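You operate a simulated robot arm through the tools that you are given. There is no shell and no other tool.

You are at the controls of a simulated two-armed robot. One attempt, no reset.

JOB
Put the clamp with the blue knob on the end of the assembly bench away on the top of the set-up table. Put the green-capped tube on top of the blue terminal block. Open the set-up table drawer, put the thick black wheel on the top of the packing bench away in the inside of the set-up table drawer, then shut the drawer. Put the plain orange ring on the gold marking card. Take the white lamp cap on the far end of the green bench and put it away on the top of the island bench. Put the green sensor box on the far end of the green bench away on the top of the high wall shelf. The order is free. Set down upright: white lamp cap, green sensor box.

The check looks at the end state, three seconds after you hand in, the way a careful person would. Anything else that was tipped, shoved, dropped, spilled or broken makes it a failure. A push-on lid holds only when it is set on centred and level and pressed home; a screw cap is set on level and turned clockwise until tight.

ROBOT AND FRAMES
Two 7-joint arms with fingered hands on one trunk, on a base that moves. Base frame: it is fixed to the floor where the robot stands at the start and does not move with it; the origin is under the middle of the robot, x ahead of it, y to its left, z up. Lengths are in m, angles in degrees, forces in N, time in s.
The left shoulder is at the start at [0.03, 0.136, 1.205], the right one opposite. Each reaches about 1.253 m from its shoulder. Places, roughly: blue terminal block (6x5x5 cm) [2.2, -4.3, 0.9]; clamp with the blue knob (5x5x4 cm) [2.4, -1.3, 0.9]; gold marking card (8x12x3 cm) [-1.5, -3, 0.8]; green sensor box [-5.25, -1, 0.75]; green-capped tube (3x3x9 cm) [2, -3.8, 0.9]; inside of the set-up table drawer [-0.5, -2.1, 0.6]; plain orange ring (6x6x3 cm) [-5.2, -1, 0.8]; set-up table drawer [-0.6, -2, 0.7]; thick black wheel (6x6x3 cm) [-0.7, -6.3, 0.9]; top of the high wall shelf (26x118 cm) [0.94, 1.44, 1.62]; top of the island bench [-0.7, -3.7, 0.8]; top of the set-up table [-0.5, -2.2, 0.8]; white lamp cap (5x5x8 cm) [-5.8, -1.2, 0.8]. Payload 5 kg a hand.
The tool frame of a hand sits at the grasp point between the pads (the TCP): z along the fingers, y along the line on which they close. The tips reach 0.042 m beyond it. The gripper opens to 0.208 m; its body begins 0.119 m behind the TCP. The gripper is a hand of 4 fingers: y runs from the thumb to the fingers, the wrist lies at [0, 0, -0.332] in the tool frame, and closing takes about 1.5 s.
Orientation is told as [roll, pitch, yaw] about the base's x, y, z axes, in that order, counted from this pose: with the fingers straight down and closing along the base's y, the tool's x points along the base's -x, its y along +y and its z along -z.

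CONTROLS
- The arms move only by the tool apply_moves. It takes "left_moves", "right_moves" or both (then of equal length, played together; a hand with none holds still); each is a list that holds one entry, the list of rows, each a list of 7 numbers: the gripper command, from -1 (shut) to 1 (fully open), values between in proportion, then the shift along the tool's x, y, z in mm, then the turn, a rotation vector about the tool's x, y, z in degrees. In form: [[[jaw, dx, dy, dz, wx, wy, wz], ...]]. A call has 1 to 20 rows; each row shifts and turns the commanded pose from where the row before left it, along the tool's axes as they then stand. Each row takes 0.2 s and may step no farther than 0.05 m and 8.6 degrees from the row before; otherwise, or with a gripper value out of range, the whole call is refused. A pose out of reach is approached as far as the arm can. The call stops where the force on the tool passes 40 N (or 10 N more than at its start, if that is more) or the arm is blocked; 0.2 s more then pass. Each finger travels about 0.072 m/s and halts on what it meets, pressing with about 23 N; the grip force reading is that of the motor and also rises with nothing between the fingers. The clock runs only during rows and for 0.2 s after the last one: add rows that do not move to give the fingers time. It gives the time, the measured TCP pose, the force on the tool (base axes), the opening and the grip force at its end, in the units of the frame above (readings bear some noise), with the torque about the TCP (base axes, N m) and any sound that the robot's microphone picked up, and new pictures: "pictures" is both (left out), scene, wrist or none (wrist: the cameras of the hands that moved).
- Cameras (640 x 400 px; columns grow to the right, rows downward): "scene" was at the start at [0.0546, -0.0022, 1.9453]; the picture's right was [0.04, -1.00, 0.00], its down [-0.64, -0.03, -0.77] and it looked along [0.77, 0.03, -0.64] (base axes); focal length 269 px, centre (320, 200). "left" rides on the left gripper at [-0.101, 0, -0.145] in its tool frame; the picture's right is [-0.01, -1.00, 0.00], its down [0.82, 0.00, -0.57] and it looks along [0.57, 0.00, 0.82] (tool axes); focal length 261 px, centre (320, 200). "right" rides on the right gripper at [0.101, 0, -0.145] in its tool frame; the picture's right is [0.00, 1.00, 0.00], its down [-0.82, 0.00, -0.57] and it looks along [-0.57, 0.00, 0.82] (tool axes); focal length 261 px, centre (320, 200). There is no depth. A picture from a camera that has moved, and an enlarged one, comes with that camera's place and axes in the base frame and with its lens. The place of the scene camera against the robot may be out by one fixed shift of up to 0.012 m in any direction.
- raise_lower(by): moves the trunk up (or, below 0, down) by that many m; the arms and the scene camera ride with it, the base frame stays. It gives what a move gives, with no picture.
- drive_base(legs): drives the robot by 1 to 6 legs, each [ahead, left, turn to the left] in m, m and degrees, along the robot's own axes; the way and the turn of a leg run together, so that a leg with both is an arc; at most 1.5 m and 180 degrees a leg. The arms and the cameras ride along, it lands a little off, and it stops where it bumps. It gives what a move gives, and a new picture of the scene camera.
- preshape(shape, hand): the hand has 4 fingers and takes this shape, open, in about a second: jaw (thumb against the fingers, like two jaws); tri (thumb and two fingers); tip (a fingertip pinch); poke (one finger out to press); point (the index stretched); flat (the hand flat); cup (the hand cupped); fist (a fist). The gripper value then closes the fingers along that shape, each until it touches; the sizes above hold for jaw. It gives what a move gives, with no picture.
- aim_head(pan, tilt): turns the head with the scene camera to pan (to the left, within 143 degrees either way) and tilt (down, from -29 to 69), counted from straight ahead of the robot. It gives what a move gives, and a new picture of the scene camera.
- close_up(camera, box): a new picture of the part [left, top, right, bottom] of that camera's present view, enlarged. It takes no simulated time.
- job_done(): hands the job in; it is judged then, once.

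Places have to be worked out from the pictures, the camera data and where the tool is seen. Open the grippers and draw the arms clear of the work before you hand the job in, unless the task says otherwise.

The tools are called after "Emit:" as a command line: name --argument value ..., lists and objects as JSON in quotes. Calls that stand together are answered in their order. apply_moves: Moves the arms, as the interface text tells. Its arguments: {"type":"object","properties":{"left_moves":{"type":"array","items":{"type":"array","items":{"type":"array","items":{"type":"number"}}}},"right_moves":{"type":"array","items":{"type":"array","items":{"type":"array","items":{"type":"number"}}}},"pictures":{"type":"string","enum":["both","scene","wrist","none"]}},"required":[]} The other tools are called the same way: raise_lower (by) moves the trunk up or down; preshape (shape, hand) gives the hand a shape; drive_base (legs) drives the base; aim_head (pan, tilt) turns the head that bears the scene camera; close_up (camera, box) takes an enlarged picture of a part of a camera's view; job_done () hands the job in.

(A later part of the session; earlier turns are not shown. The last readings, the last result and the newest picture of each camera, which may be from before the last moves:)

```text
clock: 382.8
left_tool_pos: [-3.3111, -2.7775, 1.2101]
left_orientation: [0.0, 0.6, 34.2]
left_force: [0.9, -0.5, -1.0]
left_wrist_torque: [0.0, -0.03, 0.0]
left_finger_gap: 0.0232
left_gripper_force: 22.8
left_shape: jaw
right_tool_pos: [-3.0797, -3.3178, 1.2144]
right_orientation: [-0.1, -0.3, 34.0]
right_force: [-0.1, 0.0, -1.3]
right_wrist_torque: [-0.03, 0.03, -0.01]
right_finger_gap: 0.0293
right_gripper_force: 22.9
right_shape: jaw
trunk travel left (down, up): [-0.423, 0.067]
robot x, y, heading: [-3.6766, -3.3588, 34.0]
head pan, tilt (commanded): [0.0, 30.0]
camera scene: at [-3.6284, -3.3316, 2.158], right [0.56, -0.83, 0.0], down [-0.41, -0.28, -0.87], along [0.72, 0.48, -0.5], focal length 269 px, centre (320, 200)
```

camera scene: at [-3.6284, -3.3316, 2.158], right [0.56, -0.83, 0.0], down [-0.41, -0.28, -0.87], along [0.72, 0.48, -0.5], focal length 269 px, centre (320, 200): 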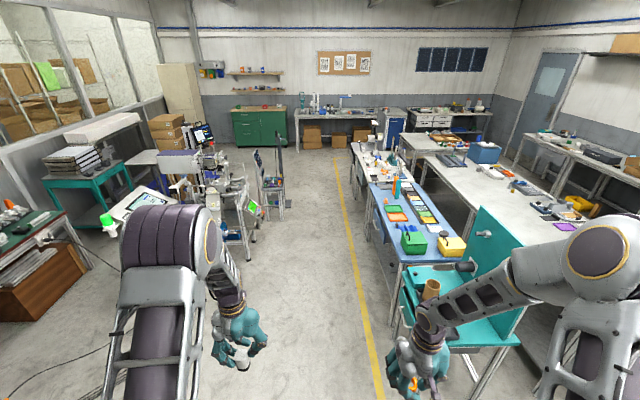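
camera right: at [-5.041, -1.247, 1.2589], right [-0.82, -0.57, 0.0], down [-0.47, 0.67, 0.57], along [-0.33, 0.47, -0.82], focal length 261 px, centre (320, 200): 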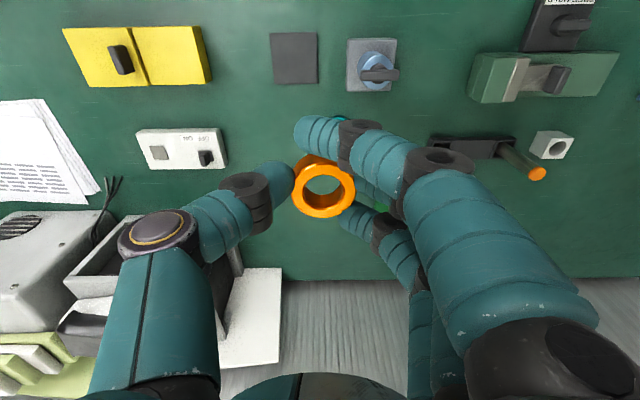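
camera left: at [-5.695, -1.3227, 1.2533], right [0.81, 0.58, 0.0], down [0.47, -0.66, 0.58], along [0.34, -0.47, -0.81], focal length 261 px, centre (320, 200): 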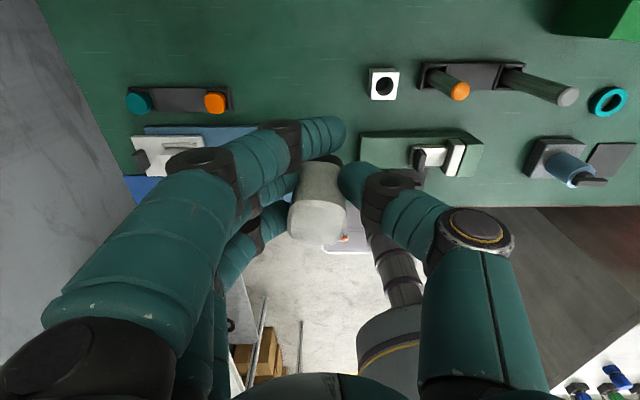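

I drive 2 m along the aisle and turn to face the blue bench.

Emit:
drive_base --legs '[[1.0, 0.02, 1.3], [0.95, 0, 0], [0, 0, -90]]'

Emit:
aim_head --pan 0 --tilt 45

```text
clock: 396.2
left_tool_pos: [-1.5202, -2.6176, 1.2095]
left_orientation: [-0.1, 0.6, -55.3]
left_force: [0.3, 0.1, -1.0]
left_wrist_torque: [0.0, -0.06, 0.01]
left_finger_gap: 0.0234
left_gripper_force: 23.1
left_shape: jaw
right_tool_pos: [-2.0582, -2.852, 1.2143]
right_orientation: [-0.1, -0.2, -55.6]
right_force: [0.6, 0.4, -1.6]
right_wrist_torque: [0.01, -0.01, 0.01]
right_finger_gap: 0.0292
right_gripper_force: 22.3
right_shape: jaw
trunk travel left (down, up): [-0.423, 0.067]
robot x, y, heading: [-2.1042, -2.2585, -55.6]
head pan, tilt (commanded): [0.0, 30.0]
camera scene: at [-2.0717, -2.3109, 2.158], right [-0.82, -0.57, 0.0], down [-0.28, 0.41, -0.87], along [0.49, -0.71, -0.5], focal length 269 px, centre (320, 200)
```

scene: 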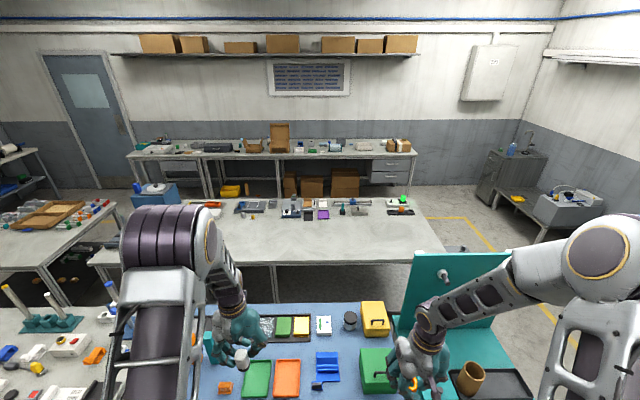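

```text
clock: 397.0
left_tool_pos: [-1.5199, -2.6165, 1.2113]
left_orientation: [0.0, 0.5, -55.3]
left_force: [0.8, 0.2, -0.8]
left_wrist_torque: [-0.01, 0.03, 0.03]
left_finger_gap: 0.0234
left_gripper_force: 23.0
left_shape: jaw
right_tool_pos: [-2.0584, -2.8515, 1.2154]
right_orientation: [-0.1, -0.1, -55.6]
right_force: [0.3, 0.3, -0.3]
right_wrist_torque: [0.0, 0.02, 0.02]
right_finger_gap: 0.0289
right_gripper_force: 23.2
right_shape: jaw
trunk travel left (down, up): [-0.423, 0.067]
robot x, y, heading: [-2.1042, -2.2526, -55.4]
head pan, tilt (commanded): [0.0, 45.0]
camera scene: at [-2.0767, -2.3032, 2.1355], right [-0.82, -0.57, 0.0], down [-0.4, 0.58, -0.71], along [0.4, -0.58, -0.71], focal length 269 px, centre (320, 200)
```

scene: 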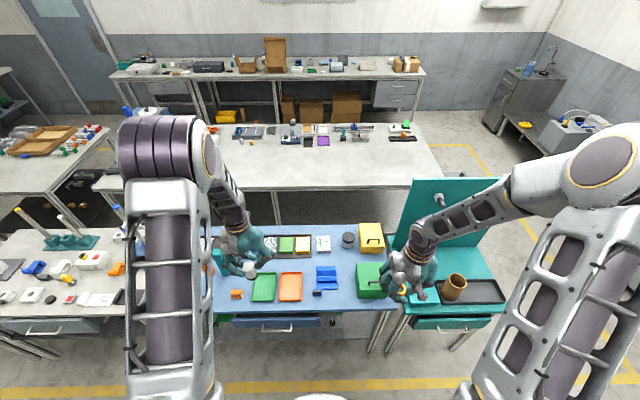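

I zoom on the card rack.

Emit:
close_up --camera "scene" --box '[200, 210, 400, 335]'

```text
3.20 times, centred on (300, 272) of scene
camera zoom: at [-2.0767, -2.3032, 2.1355], right [-0.82, -0.57, 0.0], down [-0.4, 0.58, -0.71], along [0.4, -0.58, -0.71], focal length 860 px, centre (384, -32)
```

zoom: 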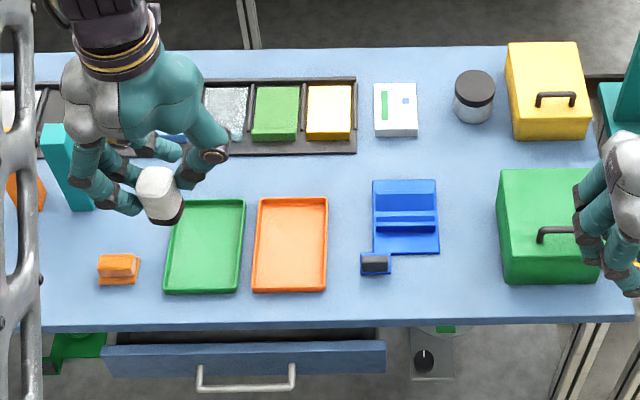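

Gold card ≈[-1.455,-3.02]. I raise the left hand (cap) by 15 cm for clearance, then move 0.2 m ahead and 0.3 m left so the card is in front of my right hand.

Emit:
apply_moves --left_moves '[[[-1, 0, 0, -35, 0, 0, 0], [-1, 0, 0, -35, 0, 0, 0], [-1, 0, 0, -35, 0, 0, 0], [-1, 0, 0, -35, 0, 0, 0], [-1, 0, 0, 0, 0, 0, 0]]]' --pictures "none"

Emit:
drive_base --legs '[[0, 0.3, 0], [0.2, 0, 0]]'

Emit:
close_up --camera "scene" --box '[220, 200, 460, 350]'

```text
clock: 398.2
left_tool_pos: [-1.5187, -2.6171, 1.3511]
left_orientation: [0.0, 0.6, -55.3]
left_force: [-0.1, -0.8, -0.9]
left_wrist_torque: [0.0, 0.03, -0.01]
left_finger_gap: 0.0233
left_gripper_force: 22.8
left_shape: jaw
right_tool_pos: [-2.0581, -2.8531, 1.2153]
right_orientation: [-0.1, -0.3, -55.5]
right_force: [0.0, 0.3, 0.5]
right_wrist_torque: [0.03, 0.04, 0.02]
right_finger_gap: 0.0288
right_gripper_force: 22.7
right_shape: jaw
trunk travel left (down, up): [-0.423, 0.067]
robot x, y, heading: [-2.1064, -2.2547, -55.6]
head pan, tilt (commanded): [0.0, 45.0]
```

```text
clock: 401.4
left_tool_pos: [-1.1602, -2.608, 1.3508]
left_orientation: [0.0, 0.6, -55.0]
left_force: [-0.1, -0.3, -0.7]
left_wrist_torque: [-0.01, 0.03, -0.05]
left_finger_gap: 0.0235
left_gripper_force: 23.0
left_shape: jaw
right_tool_pos: [-1.6973, -2.8472, 1.2145]
right_orientation: [-0.1, -0.1, -55.3]
right_force: [0.6, 0.2, -0.7]
right_wrist_torque: [0.08, 0.0, 0.01]
right_finger_gap: 0.0291
right_gripper_force: 22.4
right_shape: jaw
trunk travel left (down, up): [-0.423, 0.067]
robot x, y, heading: [-1.7475, -2.2497, -55.4]
head pan, tilt (commanded): [0.0, 45.0]
camera scene: at [-1.7187, -2.2978, 2.1355], right [-0.82, -0.57, 0.0], down [-0.4, 0.58, -0.71], along [0.4, -0.58, -0.71], focal length 269 px, centre (320, 200)
```

scene: 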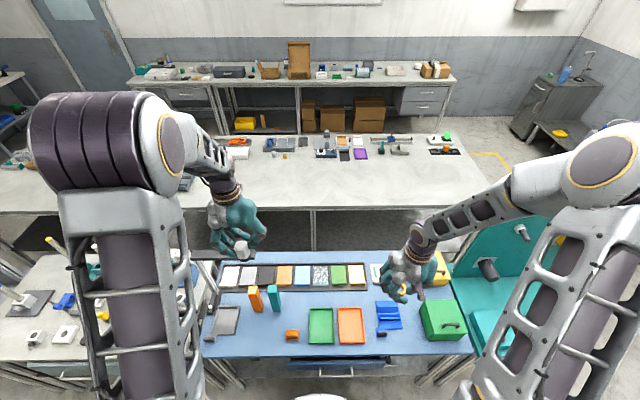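

```text
2.67 times, centred on (340, 275) of scene
camera zoom: at [-1.7187, -2.2978, 2.1355], right [-0.82, -0.57, 0.0], down [-0.4, 0.58, -0.71], along [0.4, -0.58, -0.71], focal length 717 px, centre (267, 0)
```

zoom: 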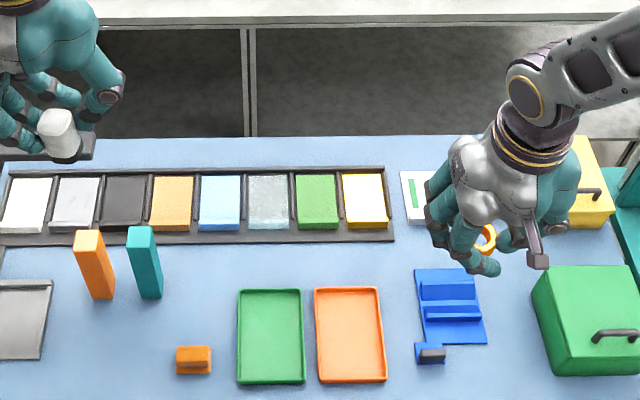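

The gold (shiny) card is the rightmost in the rack at ≈[-1.456,-3.031]. I move the right hand over it and part-way down.

Emit:
apply_moves --right_moves '[[[-1, -40, 13, 0, 0, 0, 0], [-1, -40, 13, 0, 0, 0, 0], [-1, -40, 13, 0, 0, 0, 0], [-1, -40, 13, 0, 0, 0, 0], [-1, -40, 13, 0, 0, 0, 0], [-1, -40, 13, 0, 0, 0, 0], [-1, -38, 14, 0, 0, 0, 0], [-1, 0, 0, 40, 0, 0, 0], [-1, 0, 0, 40, 0, 0, 0], [-1, 0, 0, 40, 0, 0, 0], [-1, 0, 0, 40, 0, 0, 0], [-1, 0, 0, 40, 0, 0, 0], [-1, 0, 0, 0, 0, 0, 0]]]'

Emit:
close_up --camera "scene" --box '[280, 220, 440, 320]'

```text
clock: 404.2
left_tool_pos: [-1.1605, -2.6074, 1.352]
left_orientation: [0.0, 0.4, -55.2]
left_force: [-0.5, -0.7, 0.0]
left_wrist_torque: [-0.04, -0.04, 0.03]
left_finger_gap: 0.0235
left_gripper_force: 23.2
left_shape: jaw
right_tool_pos: [-1.4641, -3.022, 1.0169]
right_orientation: [-0.1, -0.2, -55.3]
right_force: [0.2, 0.5, -0.5]
right_wrist_torque: [-0.05, 0.03, 0.0]
right_finger_gap: 0.0289
right_gripper_force: 23.5
right_shape: jaw
trunk travel left (down, up): [-0.423, 0.067]
robot x, y, heading: [-1.7506, -2.246, -55.1]
head pan, tilt (commanded): [0.0, 45.0]
camera scene: at [-1.7198, -2.2966, 2.1355], right [-0.82, -0.57, 0.0], down [-0.4, 0.58, -0.71], along [0.4, -0.58, -0.71], focal length 269 px, centre (320, 200)
camera right: at [-1.5204, -2.9368, 1.1612], right [0.83, 0.56, 0.0], down [0.46, -0.67, 0.57], along [0.32, -0.47, -0.82], focal length 261 px, centre (320, 200)
```

scene: 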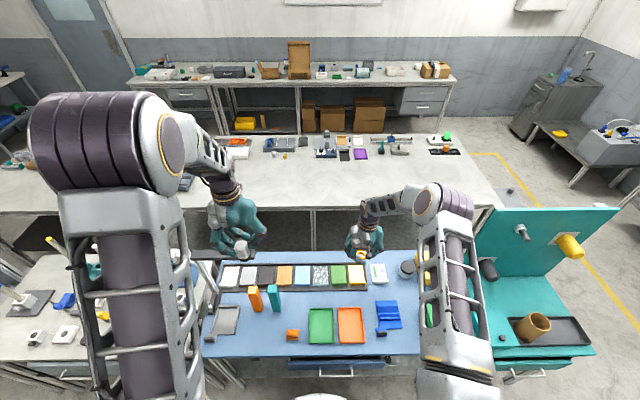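
right: 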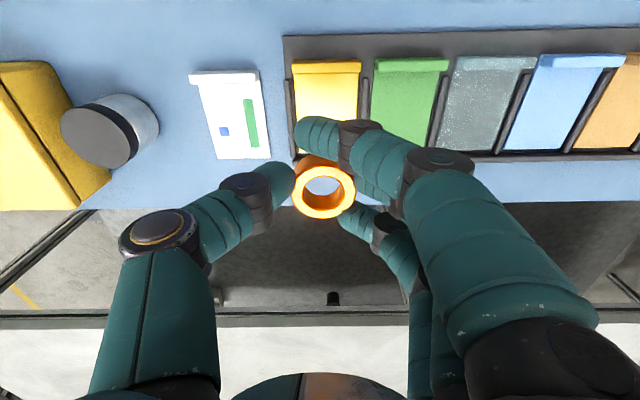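

```text
4.00 times, centred on (360, 270) of scene
camera zoom: at [-1.7198, -2.2966, 2.1355], right [-0.82, -0.57, 0.0], down [-0.4, 0.58, -0.71], along [0.4, -0.58, -0.71], focal length 1075 px, centre (160, -80)
```

zoom: 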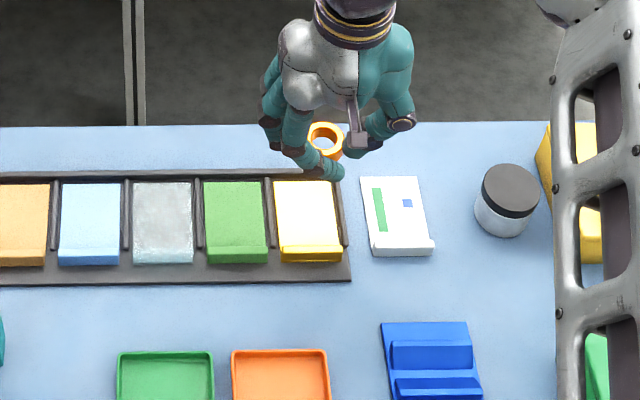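

The card is golden in the wrist view, slightly behind and left of the ring's projection. I shift back 13 mm and left 7 mm and lower to ~0.93.

Emit:
apply_moves --right_moves '[[[-1, 13, 7, 20, 0, 0, 0], [-1, 0, 0, 35, 0, 0, 0], [-1, 0, 0, 30, 0, 0, 0], [-1, 0, 0, 0, 0, 0, 0]]]' --pictures "wrist"

Emit:
close_up --camera "right" --box '[220, 60, 420, 240]'

Emit:
close_up --camera "scene" --box '[320, 230, 400, 290]'

```text
clock: 405.2
left_tool_pos: [-1.1601, -2.6062, 1.3519]
left_orientation: [0.0, 0.5, -55.1]
left_force: [0.6, -0.1, -0.8]
left_wrist_torque: [-0.08, -0.01, 0.0]
left_finger_gap: 0.0234
left_gripper_force: 22.7
left_shape: jaw
right_tool_pos: [-1.4641, -3.0082, 0.9327]
right_orientation: [-0.2, -0.2, -55.3]
right_force: [-0.9, 0.5, -1.3]
right_wrist_torque: [-0.02, 0.02, 0.01]
right_finger_gap: 0.0291
right_gripper_force: 23.0
right_shape: jaw
trunk travel left (down, up): [-0.423, 0.067]
robot x, y, heading: [-1.7492, -2.2528, -55.3]
head pan, tilt (commanded): [0.0, 45.0]
camera right: at [-1.5207, -2.9235, 1.0761], right [0.82, 0.57, 0.0], down [0.46, -0.67, 0.57], along [0.32, -0.47, -0.82], focal length 261 px, centre (320, 200)
```

right: 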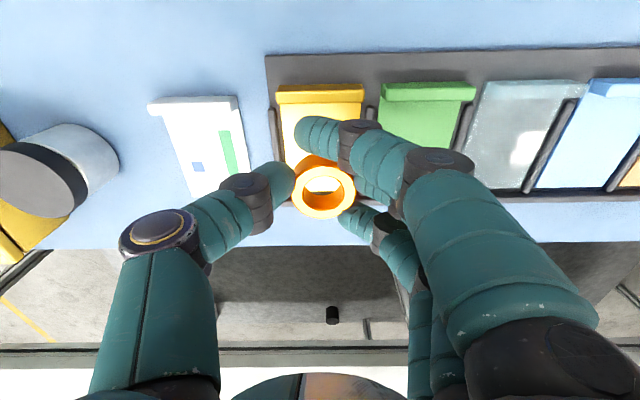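

```text
2.22 times, centred on (320, 150) of right
camera zoom: at [-1.5207, -2.9235, 1.0761], right [0.82, 0.57, 0.0], down [0.46, -0.67, 0.57], along [0.32, -0.47, -0.82], focal length 579 px, centre (320, 311)
```

zoom: 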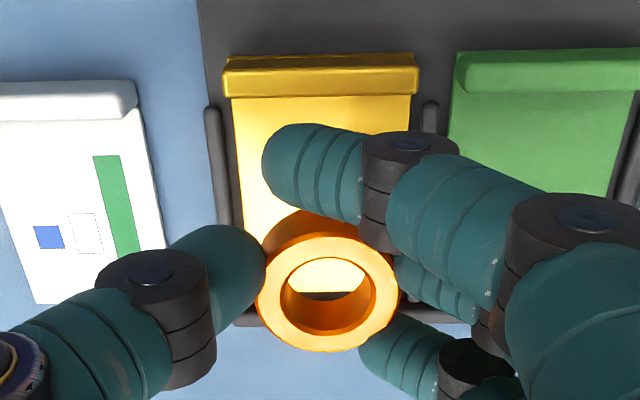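

```text
6.67 times, centred on (360, 260) of scene
camera zoom: at [-1.7196, -2.2967, 2.1355], right [-0.82, -0.57, 0.0], down [-0.4, 0.58, -0.71], along [0.4, -0.58, -0.71], focal length 1792 px, centre (53, -200)
```

zoom: 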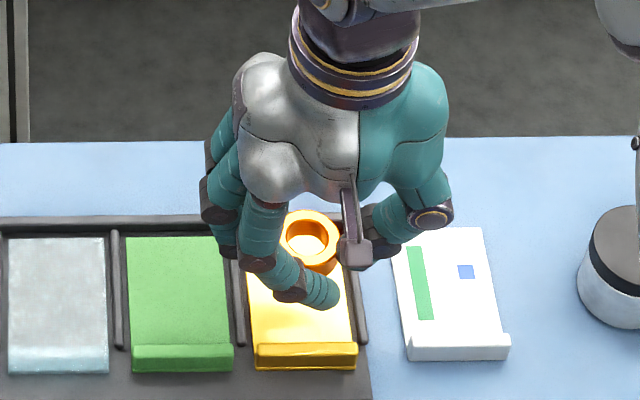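

The ring's landing point is at the middle of the gold card. I lower gently, watching the force.

Emit:
apply_moves --right_moves '[[[-1, 0, 0, 15, 0, 0, 0], [-1, 0, 0, 12, 0, 0, 0], [-1, 0, 0, 6, 0, 0, 0], [-1, 0, 0, 0, 0, 0, 0]]]' --pictures "none"

Emit:
close_up --camera "right" --box '[220, 60, 420, 240]'

Emit:
close_up --camera "scene" --box '[320, 230, 400, 290]'

```text
clock: 406.2
left_tool_pos: [-1.1607, -2.6072, 1.3513]
left_orientation: [0.1, 0.5, -55.1]
left_force: [-0.7, -0.4, -0.8]
left_wrist_torque: [0.0, 0.0, -0.02]
left_finger_gap: 0.0235
left_gripper_force: 22.7
left_shape: jaw
right_tool_pos: [-1.4657, -3.0088, 0.8975]
right_orientation: [-0.2, -0.1, -55.2]
right_force: [-0.5, 0.7, -0.7]
right_wrist_torque: [0.02, -0.02, 0.01]
right_finger_gap: 0.0294
right_gripper_force: 23.0
right_shape: jaw
trunk travel left (down, up): [-0.423, 0.067]
robot x, y, heading: [-1.748, -2.2517, -55.2]
head pan, tilt (commanded): [0.0, 45.0]
```

```text
2.22 times, centred on (320, 150) of right
camera zoom: at [-1.522, -2.9242, 1.0419], right [0.83, 0.56, 0.0], down [0.46, -0.68, 0.57], along [0.32, -0.47, -0.82], focal length 579 px, centre (320, 311)
```

zoom: 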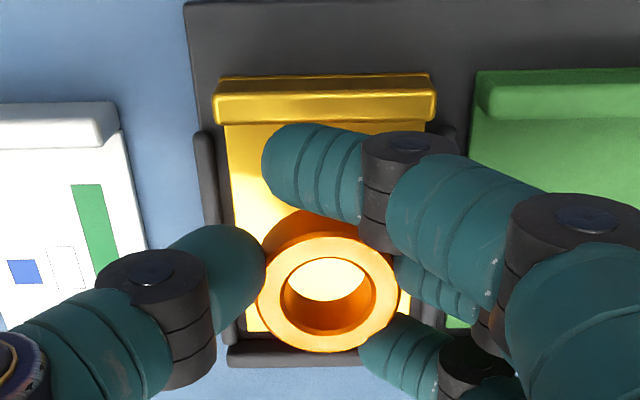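

```text
6.67 times, centred on (360, 260) of scene
camera zoom: at [-1.7192, -2.2975, 2.1354], right [-0.82, -0.57, 0.0], down [-0.4, 0.58, -0.71], along [0.4, -0.58, -0.71], focal length 1792 px, centre (53, -200)
```

zoom: 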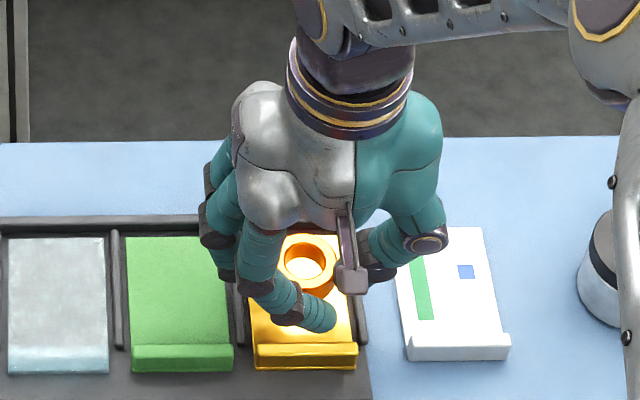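

Continue down in small steps.

Emit:
apply_moves --right_moves '[[[-1, 0, 0, 5, 0, 0, 0], [-1, 0, 0, 4, 0, 0, 0], [-1, 0, 0, 0, 0, 0, 0]]]' --pictures "none"

Emit:
apply_moves --right_moves '[[[-1, 0, 0, 4, 0, 0, 0], [-1, 0, 0, 0, 0, 0, 0]]]' --pictures "none"

Emit:
close_up --camera "scene" --box '[330, 240, 390, 285]'

```text
clock: 407.0
left_tool_pos: [-1.161, -2.6079, 1.351]
left_orientation: [0.0, 0.5, -55.1]
left_force: [-0.6, 0.3, -0.5]
left_wrist_torque: [-0.01, -0.01, 0.01]
left_finger_gap: 0.0234
left_gripper_force: 22.8
left_shape: jaw
right_tool_pos: [-1.4638, -3.009, 0.8888]
right_orientation: [-0.1, -0.3, -55.3]
right_force: [-0.2, -0.2, -0.7]
right_wrist_torque: [0.02, -0.01, 0.01]
right_finger_gap: 0.0289
right_gripper_force: 22.6
right_shape: jaw
trunk travel left (down, up): [-0.423, 0.067]
robot x, y, heading: [-1.7496, -2.2459, -55.3]
head pan, tilt (commanded): [0.0, 45.0]
```

```text
clock: 407.6
left_tool_pos: [-1.1612, -2.6063, 1.3515]
left_orientation: [0.0, 0.6, -55.1]
left_force: [0.8, 0.0, 0.0]
left_wrist_torque: [-0.04, -0.03, -0.01]
left_finger_gap: 0.0234
left_gripper_force: 23.2
left_shape: jaw
right_tool_pos: [-1.4646, -3.0096, 0.8862]
right_orientation: [-0.1, -0.2, -55.3]
right_force: [0.0, 0.3, -1.1]
right_wrist_torque: [0.04, 0.0, 0.0]
right_finger_gap: 0.0293
right_gripper_force: 22.2
right_shape: jaw
trunk travel left (down, up): [-0.423, 0.067]
robot x, y, heading: [-1.7467, -2.2478, -55.1]
head pan, tilt (commanded): [0.0, 45.0]
```

```text
8.89 times, centred on (360, 262) of scene
camera zoom: at [-1.7191, -2.2976, 2.1354], right [-0.82, -0.57, 0.0], down [-0.4, 0.58, -0.71], along [0.4, -0.58, -0.71], focal length 2390 px, centre (-36, -356)
```

zoom: 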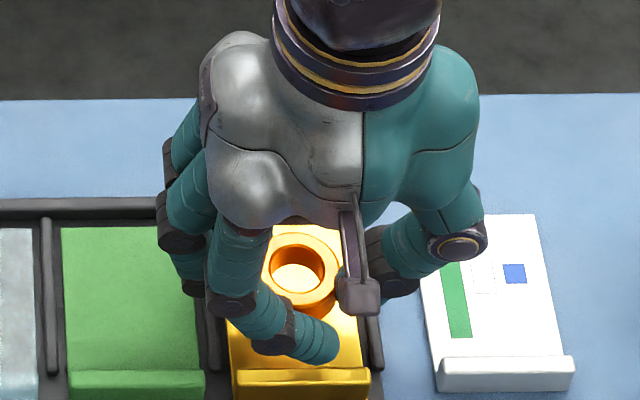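

Still in the air; I keep going down.

Emit:
apply_moves --right_moves '[[[-1, 0, 0, 5, 0, 0, 0], [-1, 0, 0, 5, 0, 0, 0], [-1, 0, 0, 0, 0, 0, 0]]]' --pictures "none"

Emit:
apply_moves --right_moves '[[[-1, 0, 0, 4, 0, 0, 0], [-1, 0, 0, 0, 0, 0, 0]]]' --pictures "none"

Emit:
close_up --camera "scene" --box '[330, 240, 390, 285]'

Emit:
close_up --camera "right" --box '[220, 60, 420, 240]'

```text
clock: 408.4
left_tool_pos: [-1.1605, -2.6081, 1.3513]
left_orientation: [0.0, 0.5, -55.1]
left_force: [0.5, -1.3, -0.6]
left_wrist_torque: [-0.05, -0.03, 0.02]
left_finger_gap: 0.0231
left_gripper_force: 22.9
left_shape: jaw
right_tool_pos: [-1.4657, -3.009, 0.8751]
right_orientation: [-0.1, -0.3, -55.4]
right_force: [-0.3, 0.3, -1.4]
right_wrist_torque: [0.01, 0.0, 0.0]
right_finger_gap: 0.029
right_gripper_force: 23.0
right_shape: jaw
trunk travel left (down, up): [-0.423, 0.067]
robot x, y, heading: [-1.7475, -2.2477, -55.3]
head pan, tilt (commanded): [0.0, 45.0]
```

```text
clock: 409.0
left_tool_pos: [-1.1601, -2.6077, 1.3515]
left_orientation: [0.1, 0.5, -55.1]
left_force: [-0.7, -1.1, -1.0]
left_wrist_torque: [0.02, 0.03, 0.01]
left_finger_gap: 0.0232
left_gripper_force: 23.3
left_shape: jaw
right_tool_pos: [-1.4647, -3.0092, 0.8714]
right_orientation: [0.0, -0.4, -55.2]
right_force: [2.3, 1.6, 7.2]
right_wrist_torque: [0.29, 0.17, -0.14]
right_finger_gap: 0.029
right_gripper_force: 22.8
right_shape: jaw
trunk travel left (down, up): [-0.423, 0.067]
robot x, y, heading: [-1.7468, -2.2495, -55.2]
head pan, tilt (commanded): [0.0, 45.0]
```

```text
8.89 times, centred on (360, 262) of scene
camera zoom: at [-1.7191, -2.2969, 2.1355], right [-0.82, -0.57, 0.0], down [-0.4, 0.58, -0.71], along [0.4, -0.58, -0.71], focal length 2390 px, centre (-36, -356)
```

zoom: 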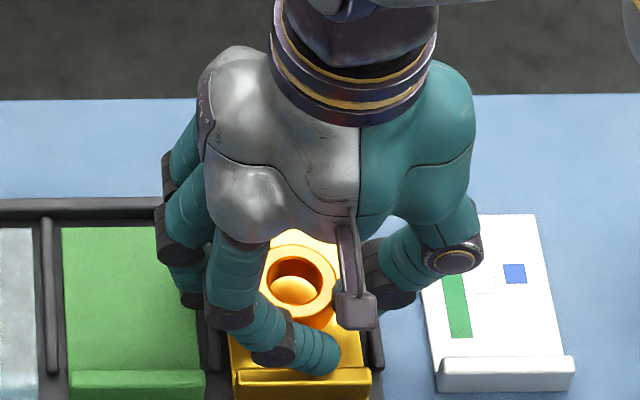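

```text
2.22 times, centred on (320, 150) of right
camera zoom: at [-1.5214, -2.9241, 1.016], right [0.83, 0.56, 0.0], down [0.46, -0.67, 0.58], along [0.32, -0.47, -0.82], focal length 579 px, centre (320, 311)
```

zoom: 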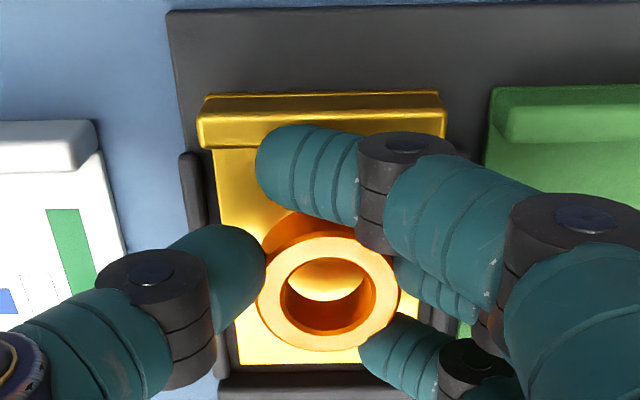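

The contact is the index finger on the card's raised lip (torque shows it 4–5 cm behind). I raise 6 mm, shift 13 mm forward and go down again.

Emit:
apply_moves --right_moves '[[[-1, 0, 0, -6, 0, 0, 0], [-1, -13, 0, 0, 0, 0, 0], [-1, 0, 0, 5, 0, 0, 0], [-1, 0, 0, 0, 0, 0, 0]]]' --pictures "none"

Emit:
apply_moves --right_moves '[[[-1, 0, 0, 4, 0, 0, 0], [-1, 0, 0, 0, 0, 0, 0]]]' --pictures "none"

Emit:
close_up --camera "right" --box '[220, 60, 420, 240]'

```text
clock: 410.0
left_tool_pos: [-1.1608, -2.6084, 1.3515]
left_orientation: [0.0, 0.6, -55.0]
left_force: [0.5, 0.3, -2.0]
left_wrist_torque: [0.0, -0.02, 0.01]
left_finger_gap: 0.0232
left_gripper_force: 22.6
left_shape: jaw
right_tool_pos: [-1.4593, -3.0202, 0.871]
right_orientation: [-0.1, -0.2, -55.3]
right_force: [-0.5, 0.1, -0.6]
right_wrist_torque: [0.02, 0.02, -0.02]
right_finger_gap: 0.029
right_gripper_force: 23.1
right_shape: jaw
trunk travel left (down, up): [-0.423, 0.067]
robot x, y, heading: [-1.7508, -2.2483, -55.0]
head pan, tilt (commanded): [0.0, 45.0]
```

```text
clock: 410.6
left_tool_pos: [-1.1601, -2.6077, 1.3493]
left_orientation: [0.0, 0.6, -55.1]
left_force: [-0.2, 0.1, -1.0]
left_wrist_torque: [0.02, 0.0, -0.03]
left_finger_gap: 0.0234
left_gripper_force: 23.2
left_shape: jaw
right_tool_pos: [-1.4586, -3.0197, 0.8674]
right_orientation: [-0.1, -0.2, -55.3]
right_force: [-0.4, -0.4, 0.1]
right_wrist_torque: [0.01, 0.03, -0.02]
right_finger_gap: 0.029
right_gripper_force: 22.8
right_shape: jaw
trunk travel left (down, up): [-0.423, 0.067]
robot x, y, heading: [-1.7458, -2.2509, -55.1]
head pan, tilt (commanded): [0.0, 45.0]
```

```text
2.22 times, centred on (320, 150) of right
camera zoom: at [-1.5149, -2.935, 1.0125], right [0.82, 0.57, 0.0], down [0.46, -0.67, 0.57], along [0.32, -0.47, -0.82], focal length 579 px, centre (320, 311)
```

zoom: 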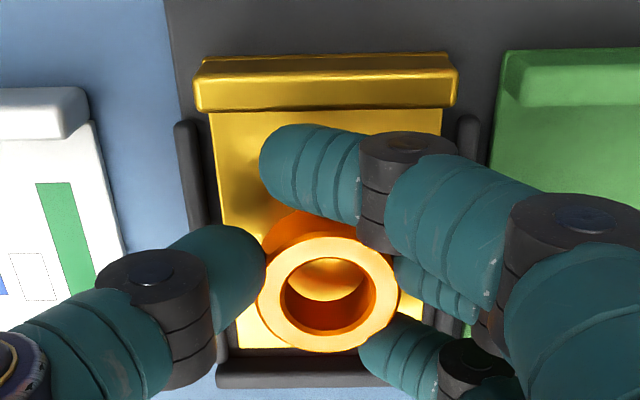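

No contact now and the ring is still centred over the card. Continue down.

Emit:
apply_moves --right_moves '[[[-1, 0, 0, 4, 0, 0, 0], [-1, 0, 0, 4, 0, 0, 0], [-1, 0, 0, 0, 0, 0, 0]]]' --pictures "none"

Emit:
apply_moves --right_moves '[[[-1, 0, 0, 4, 0, 0, 0], [-1, 0, 0, 0, 0, 0, 0]]]' --pictures "none"

Emit:
close_up --camera "right" --box '[220, 60, 420, 240]'

```text
clock: 411.4
left_tool_pos: [-1.1608, -2.607, 1.3516]
left_orientation: [0.0, 0.5, -55.2]
left_force: [-0.4, -0.5, -0.4]
left_wrist_torque: [0.03, -0.03, -0.01]
left_finger_gap: 0.0232
left_gripper_force: 23.9
left_shape: jaw
right_tool_pos: [-1.4581, -3.0201, 0.8588]
right_orientation: [0.0, -0.1, -55.3]
right_force: [-0.6, 0.9, 3.8]
right_wrist_torque: [0.03, -0.13, 0.03]
right_finger_gap: 0.0291
right_gripper_force: 23.0
right_shape: jaw
trunk travel left (down, up): [-0.423, 0.067]
robot x, y, heading: [-1.7436, -2.2495, -55.2]
head pan, tilt (commanded): [0.0, 45.0]
```

```text
clock: 412.0
left_tool_pos: [-1.1617, -2.6066, 1.3508]
left_orientation: [0.0, 0.5, -55.1]
left_force: [-0.6, -0.6, -0.7]
left_wrist_torque: [-0.02, 0.01, 0.02]
left_finger_gap: 0.0233
left_gripper_force: 22.8
left_shape: jaw
right_tool_pos: [-1.4568, -3.0187, 0.8576]
right_orientation: [-0.1, -0.3, -55.3]
right_force: [-1.9, 1.9, 21.9]
right_wrist_torque: [-0.03, -0.45, 0.06]
right_finger_gap: 0.0297
right_gripper_force: 23.2
right_shape: jaw
trunk travel left (down, up): [-0.423, 0.067]
robot x, y, heading: [-1.7516, -2.2521, -55.2]
head pan, tilt (commanded): [0.0, 45.0]
```

```text
2.22 times, centred on (320, 150) of right
camera zoom: at [-1.5151, -2.9343, 1.0018], right [0.83, 0.56, 0.0], down [0.46, -0.67, 0.58], along [0.32, -0.48, -0.82], focal length 579 px, centre (320, 311)
```

zoom: 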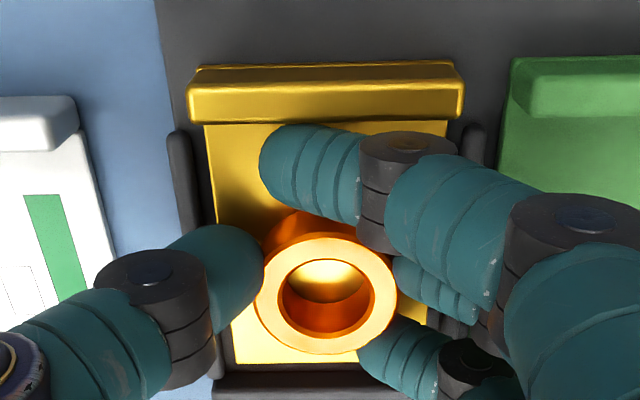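

The ring now presses on the card (contact under the ring). I relieve 3 mm and open gently.

Emit:
apply_moves --right_moves '[[[-1, 0, 0, -3, 0, 0, 0], [-0.7, 0, 0, 0, 0, 0, 0], [-0.5, 0, 0, 0, 0, 0, 0], [-0.35, 0, 0, 0, 0, 0, 0], [-0.25, 0, 0, 0, 0, 0, 0], [-0.25, 0, 0, 0, 0, 0, 0], [-0.25, 0, 0, 0, 0, 0, 0]]]' --pictures "wrist"

Emit:
close_up --camera "right" --box '[220, 60, 420, 240]'

```text
clock: 413.6
left_tool_pos: [-1.1615, -2.6083, 1.352]
left_orientation: [0.0, 0.5, -55.1]
left_force: [0.1, 0.4, -0.9]
left_wrist_torque: [-0.01, 0.0, -0.02]
left_finger_gap: 0.0232
left_gripper_force: 23.1
left_shape: jaw
right_tool_pos: [-1.4595, -3.02, 0.8574]
right_orientation: [-0.2, 0.0, -55.3]
right_force: [-5.6, -3.2, 4.1]
right_wrist_torque: [0.07, 0.08, 0.1]
right_finger_gap: 0.0756
right_gripper_force: 0.1
right_shape: jaw
trunk travel left (down, up): [-0.423, 0.067]
robot x, y, heading: [-1.7487, -2.2517, -55.3]
head pan, tilt (commanded): [0.0, 45.0]
camera right: at [-1.5163, -2.9348, 1.0033], right [0.83, 0.56, 0.0], down [0.46, -0.68, 0.57], along [0.32, -0.47, -0.82], focal length 261 px, centre (320, 200)
```

right: 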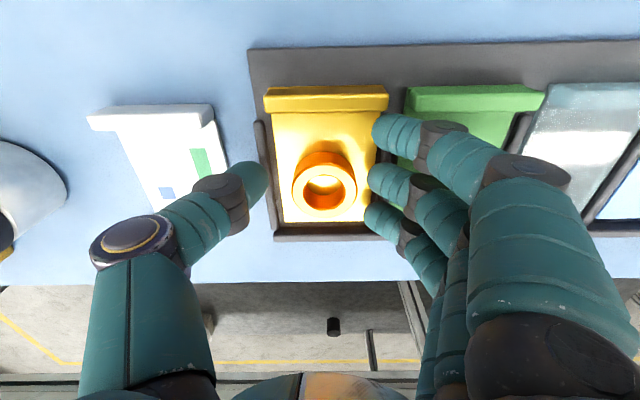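

```text
2.22 times, centred on (320, 150) of right
camera zoom: at [-1.5163, -2.9348, 1.0033], right [0.83, 0.56, 0.0], down [0.46, -0.68, 0.57], along [0.32, -0.47, -0.82], focal length 579 px, centre (320, 311)
```

zoom: 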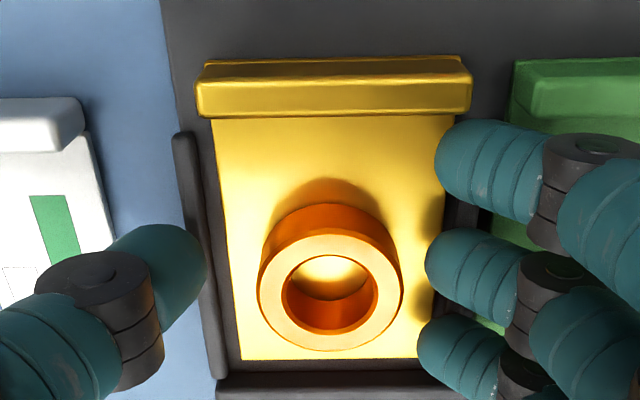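

The ring sits flat on the gold card. The thumb grazes the rack's divider, so I close a touch and lift straight up.

Emit:
apply_moves --right_moves '[[[-0.35, 0, 0, 0, 0, 0, 0], [-0.38, 0, 0, 0, 0, 0, 0], [-0.38, 0, 0, -8, 0, 0, 0], [-0.38, 0, 0, -15, 0, 0, 0], [-0.38, 0, 0, -30, 0, 0, 0], [-0.38, 0, 0, -40, 0, 0, 0], [-0.3, 0, 0, -40, 0, 0, 0], [-0.3, 0, 0, 0, 0, 0, 0]]]' --pictures "wrist"

Emit:
close_up --camera "right" --box '[220, 40, 440, 220]'

```text
clock: 415.4
left_tool_pos: [-1.1608, -2.6081, 1.3504]
left_orientation: [0.0, 0.6, -55.1]
left_force: [0.3, -0.7, -1.0]
left_wrist_torque: [-0.01, -0.04, 0.0]
left_finger_gap: 0.0236
left_gripper_force: 22.6
left_shape: jaw
right_tool_pos: [-1.4579, -3.0193, 0.9902]
right_orientation: [-0.1, -0.2, -55.3]
right_force: [0.6, -1.1, -0.1]
right_wrist_torque: [0.01, 0.02, -0.01]
right_finger_gap: 0.0721
right_gripper_force: 0.2
right_shape: jaw
trunk travel left (down, up): [-0.423, 0.067]
robot x, y, heading: [-1.7471, -2.2506, -55.2]
head pan, tilt (commanded): [0.0, 45.0]
camera right: at [-1.5147, -2.9356, 1.1354], right [0.83, 0.56, 0.0], down [0.46, -0.68, 0.57], along [0.32, -0.47, -0.82], focal length 261 px, centre (320, 200)
```

right: 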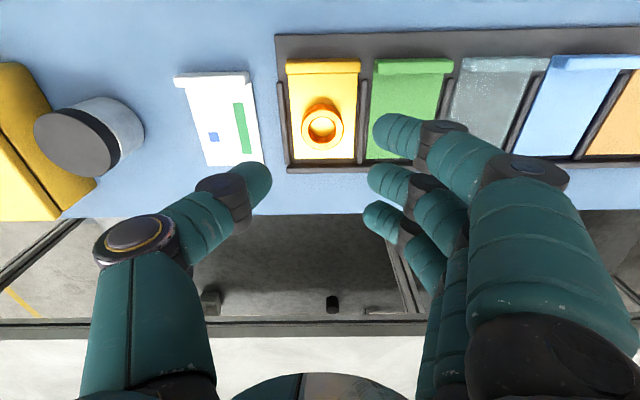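

```text
2.22 times, centred on (330, 130) of right
camera zoom: at [-1.5147, -2.9356, 1.1354], right [0.83, 0.56, 0.0], down [0.46, -0.68, 0.57], along [0.32, -0.47, -0.82], focal length 579 px, centre (298, 356)
```

zoom: 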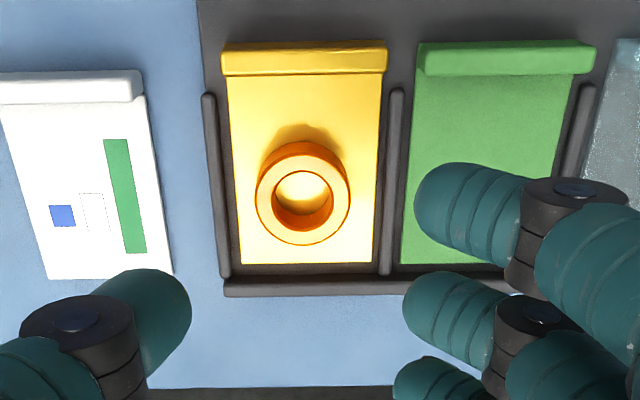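

The ring is well placed on the gold card. I lift the right hand away and look at the island bench top for a free spot for the cap.

Emit:
apply_moves --right_moves '[[[-0.3, 0, 0, -40, 0, 0, 0], [-0.3, 0, 0, -40, 0, 0, 0], [-0.3, 0, 0, -40, 0, 0, 0], [-0.3, 0, 0, -40, 0, 0, 0], [-0.3, 40, 0, -20, 0, 0, 0], [-0.3, 40, 0, 0, 0, 0, 0], [-0.3, 40, 0, 0, 0, 0, 0], [-0.3, 40, 0, 0, 0, 0, 0], [-0.3, 0, 0, 0, 0, 0, 0]]]' --pictures "none"

Emit:
close_up --camera "scene" --box '[180, 100, 520, 300]'

```text
clock: 417.4
left_tool_pos: [-1.1598, -2.6082, 1.3502]
left_orientation: [0.0, 0.7, -55.1]
left_force: [0.1, 0.4, -1.3]
left_wrist_torque: [0.06, 0.08, 0.03]
left_finger_gap: 0.0232
left_gripper_force: 23.1
left_shape: jaw
right_tool_pos: [-1.5483, -2.8881, 1.1696]
right_orientation: [0.0, -0.2, -55.2]
right_force: [0.3, -1.4, -0.7]
right_wrist_torque: [0.08, 0.06, 0.02]
right_finger_gap: 0.0721
right_gripper_force: 0.0
right_shape: jaw
trunk travel left (down, up): [-0.423, 0.067]
robot x, y, heading: [-1.7487, -2.25, -55.2]
head pan, tilt (commanded): [0.0, 45.0]
```

```text
1.88 times, centred on (350, 200) of scene
camera zoom: at [-1.7178, -2.2992, 2.1353], right [-0.82, -0.57, 0.0], down [-0.4, 0.58, -0.71], along [0.4, -0.58, -0.71], focal length 506 px, centre (264, 200)
```

zoom: 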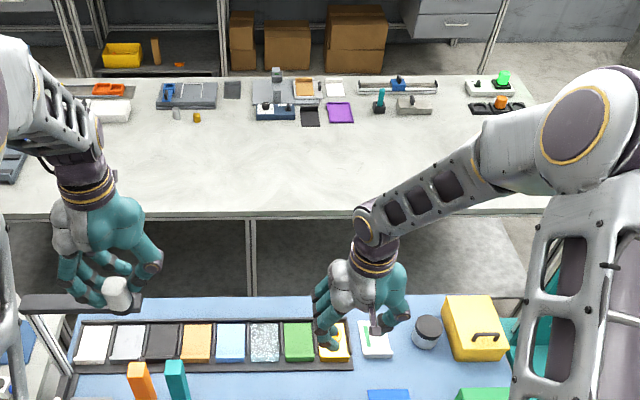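

The island's half near the blue bench is free. I'll place the cap near its far end from beyond that end. First back off and travel down the aisle.

Emit:
drive_base --legs '[[-0.2, 0, 0], [0, 0, -89.5], [1.1, 0, 0], [1.0, 0, 0]]'

```text
clock: 432.9
left_tool_pos: [-3.9439, -3.8644, 1.3506]
left_orientation: [0.0, 0.6, -145.0]
left_force: [0.9, -0.2, -1.0]
left_wrist_torque: [0.04, 0.0, 0.01]
left_finger_gap: 0.0232
left_gripper_force: 23.0
left_shape: jaw
right_tool_pos: [-4.2246, -3.4767, 1.1688]
right_orientation: [-0.2, -0.2, -145.2]
right_force: [-0.7, 0.4, -0.3]
right_wrist_torque: [0.02, 0.02, 0.0]
right_finger_gap: 0.0722
right_gripper_force: 0.0
right_shape: jaw
trunk travel left (down, up): [-0.423, 0.067]
robot x, y, heading: [-3.583, -3.2795, -145.0]
head pan, tilt (commanded): [0.0, 45.0]
camera scene: at [-3.6304, -3.3124, 2.1354], right [-0.57, 0.82, 0.0], down [0.58, 0.4, -0.71], along [-0.58, -0.4, -0.71], focal length 269 px, centre (320, 200)
```

scene: 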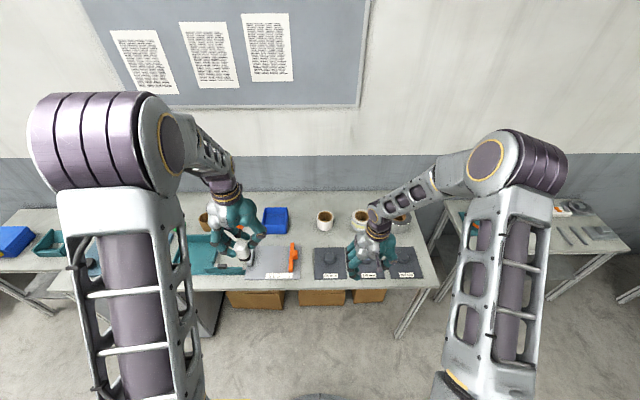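

Next I turn left to face +u and drive along the end of the benches.

Emit:
drive_base --legs '[[0, 0, 90.3], [1.2, -0.03, 0], [1.13, 0, 0]]'

Emit:
aim_head --pan 70 --tilt 40

```text
clock: 448.2
left_tool_pos: [-1.6876, -5.5723, 1.3507]
left_orientation: [-0.1, 0.7, -55.0]
left_force: [-0.8, 0.3, -1.4]
left_wrist_torque: [0.0, 0.02, 0.0]
left_finger_gap: 0.0237
left_gripper_force: 23.0
left_shape: jaw
right_tool_pos: [-2.0753, -5.8533, 1.1718]
right_orientation: [0.0, -0.2, -55.2]
right_force: [0.1, -0.1, 0.3]
right_wrist_torque: [0.03, 0.02, 0.0]
right_finger_gap: 0.0722
right_gripper_force: 0.0
right_shape: jaw
trunk travel left (down, up): [-0.423, 0.067]
robot x, y, heading: [-2.2703, -5.2182, -55.1]
head pan, tilt (commanded): [0.0, 45.0]
camera scene: at [-2.247, -5.2641, 2.1354], right [-0.82, -0.57, 0.0], down [-0.4, 0.58, -0.71], along [0.4, -0.58, -0.71], focal length 269 px, centre (320, 200)
```

scene: 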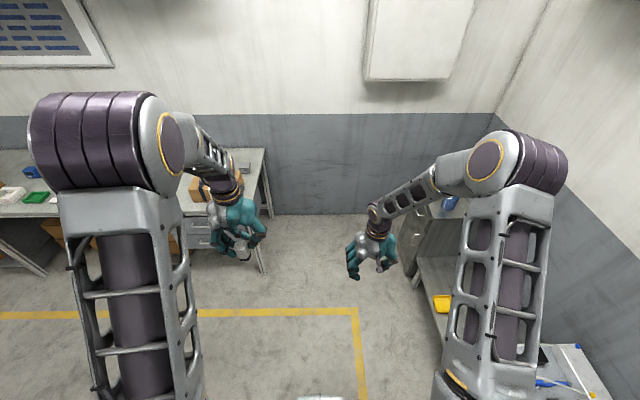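

```text
clock: 449.6
left_tool_pos: [-1.6894, -5.5732, 1.3513]
left_orientation: [0.0, 0.5, -54.9]
left_force: [0.7, -1.0, -0.3]
left_wrist_torque: [0.0, 0.01, 0.02]
left_finger_gap: 0.0234
left_gripper_force: 22.8
left_shape: jaw
right_tool_pos: [-2.0765, -5.8533, 1.1695]
right_orientation: [-0.1, -0.2, -55.2]
right_force: [0.0, -0.5, -0.8]
right_wrist_torque: [0.02, -0.02, -0.02]
right_finger_gap: 0.0723
right_gripper_force: 0.1
right_shape: jaw
trunk travel left (down, up): [-0.423, 0.067]
robot x, y, heading: [-2.275, -5.2139, -55.0]
head pan, tilt (commanded): [70.0, 40.0]
camera scene: at [-2.2115, -5.1754, 2.1427], right [0.26, -0.97, 0.0], down [-0.62, -0.16, -0.77], along [0.74, 0.2, -0.64], focal length 269 px, centre (320, 200)
```

scene: 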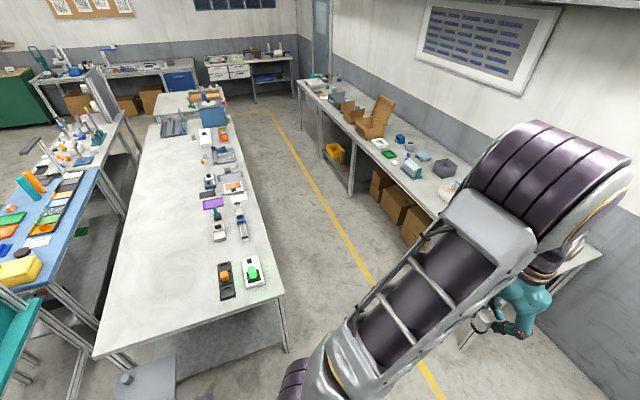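

The island's end has a big free area left of the black tray. Target spot ≈[-1.59,-4.15]. I turn to face it and move up to the end.

Emit:
drive_base --legs '[[0, 0, 100.3], [0.43, 0.01, 0]]'

Emit:
aim_head --pan 0 --tilt 45

```text
clock: 456.5
left_tool_pos: [-1.7479, -4.2488, 1.3511]
left_orientation: [0.0, 0.6, 46.4]
left_force: [-0.5, 0.0, -0.7]
left_wrist_torque: [0.01, 0.0, 0.01]
left_finger_gap: 0.0232
left_gripper_force: 22.7
left_shape: jaw
right_tool_pos: [-1.3952, -4.573, 1.1696]
right_orientation: [-0.1, -0.2, 46.2]
right_force: [0.9, 0.7, 0.4]
right_wrist_torque: [-0.02, 0.0, -0.01]
right_finger_gap: 0.0721
right_gripper_force: 0.1
right_shape: jaw
trunk travel left (down, up): [-0.423, 0.067]
robot x, y, heading: [-1.9819, -4.8954, 46.3]
head pan, tilt (commanded): [70.0, 40.0]
camera scene: at [-2.0405, -4.8455, 2.1427], right [0.9, 0.44, 0.0], down [0.28, -0.58, -0.77], along [-0.34, 0.69, -0.64], focal length 269 px, centre (320, 200)
```

scene: 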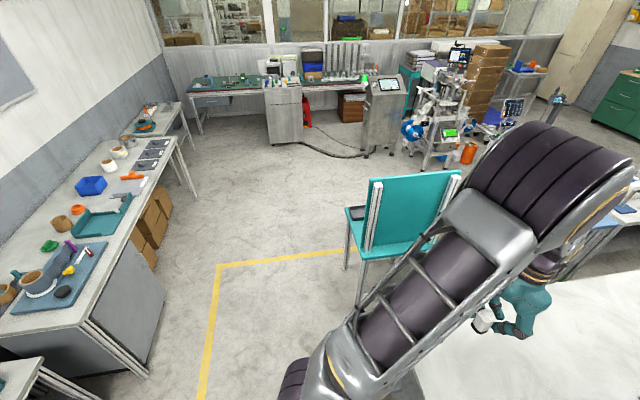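

```text
clock: 457.9
left_tool_pos: [-1.7479, -4.249, 1.3507]
left_orientation: [0.1, 0.6, 46.4]
left_force: [0.6, -0.2, -0.2]
left_wrist_torque: [0.03, -0.02, -0.03]
left_finger_gap: 0.0233
left_gripper_force: 22.8
left_shape: jaw
right_tool_pos: [-1.3964, -4.5739, 1.1707]
right_orientation: [0.0, -0.3, 46.2]
right_force: [0.4, 0.1, 0.0]
right_wrist_torque: [0.01, 0.02, 0.01]
right_finger_gap: 0.0722
right_gripper_force: 0.0
right_shape: jaw
trunk travel left (down, up): [-0.423, 0.067]
robot x, y, heading: [-1.98, -4.8944, 46.2]
head pan, tilt (commanded): [0.0, 45.0]
camera scene: at [-1.9471, -4.8633, 2.1355], right [0.72, -0.69, 0.0], down [-0.49, -0.51, -0.71], along [0.49, 0.51, -0.71], focal length 269 px, centre (320, 200)
```

scene: 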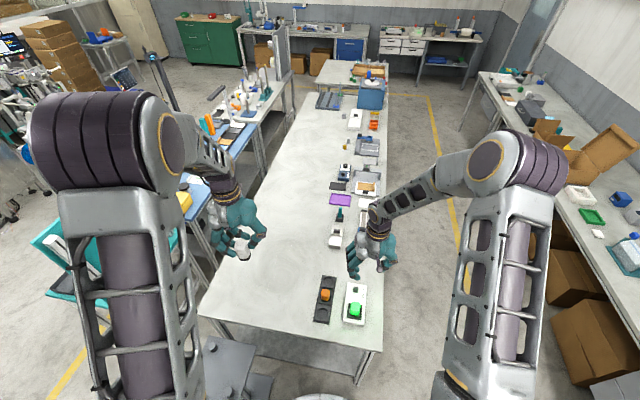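

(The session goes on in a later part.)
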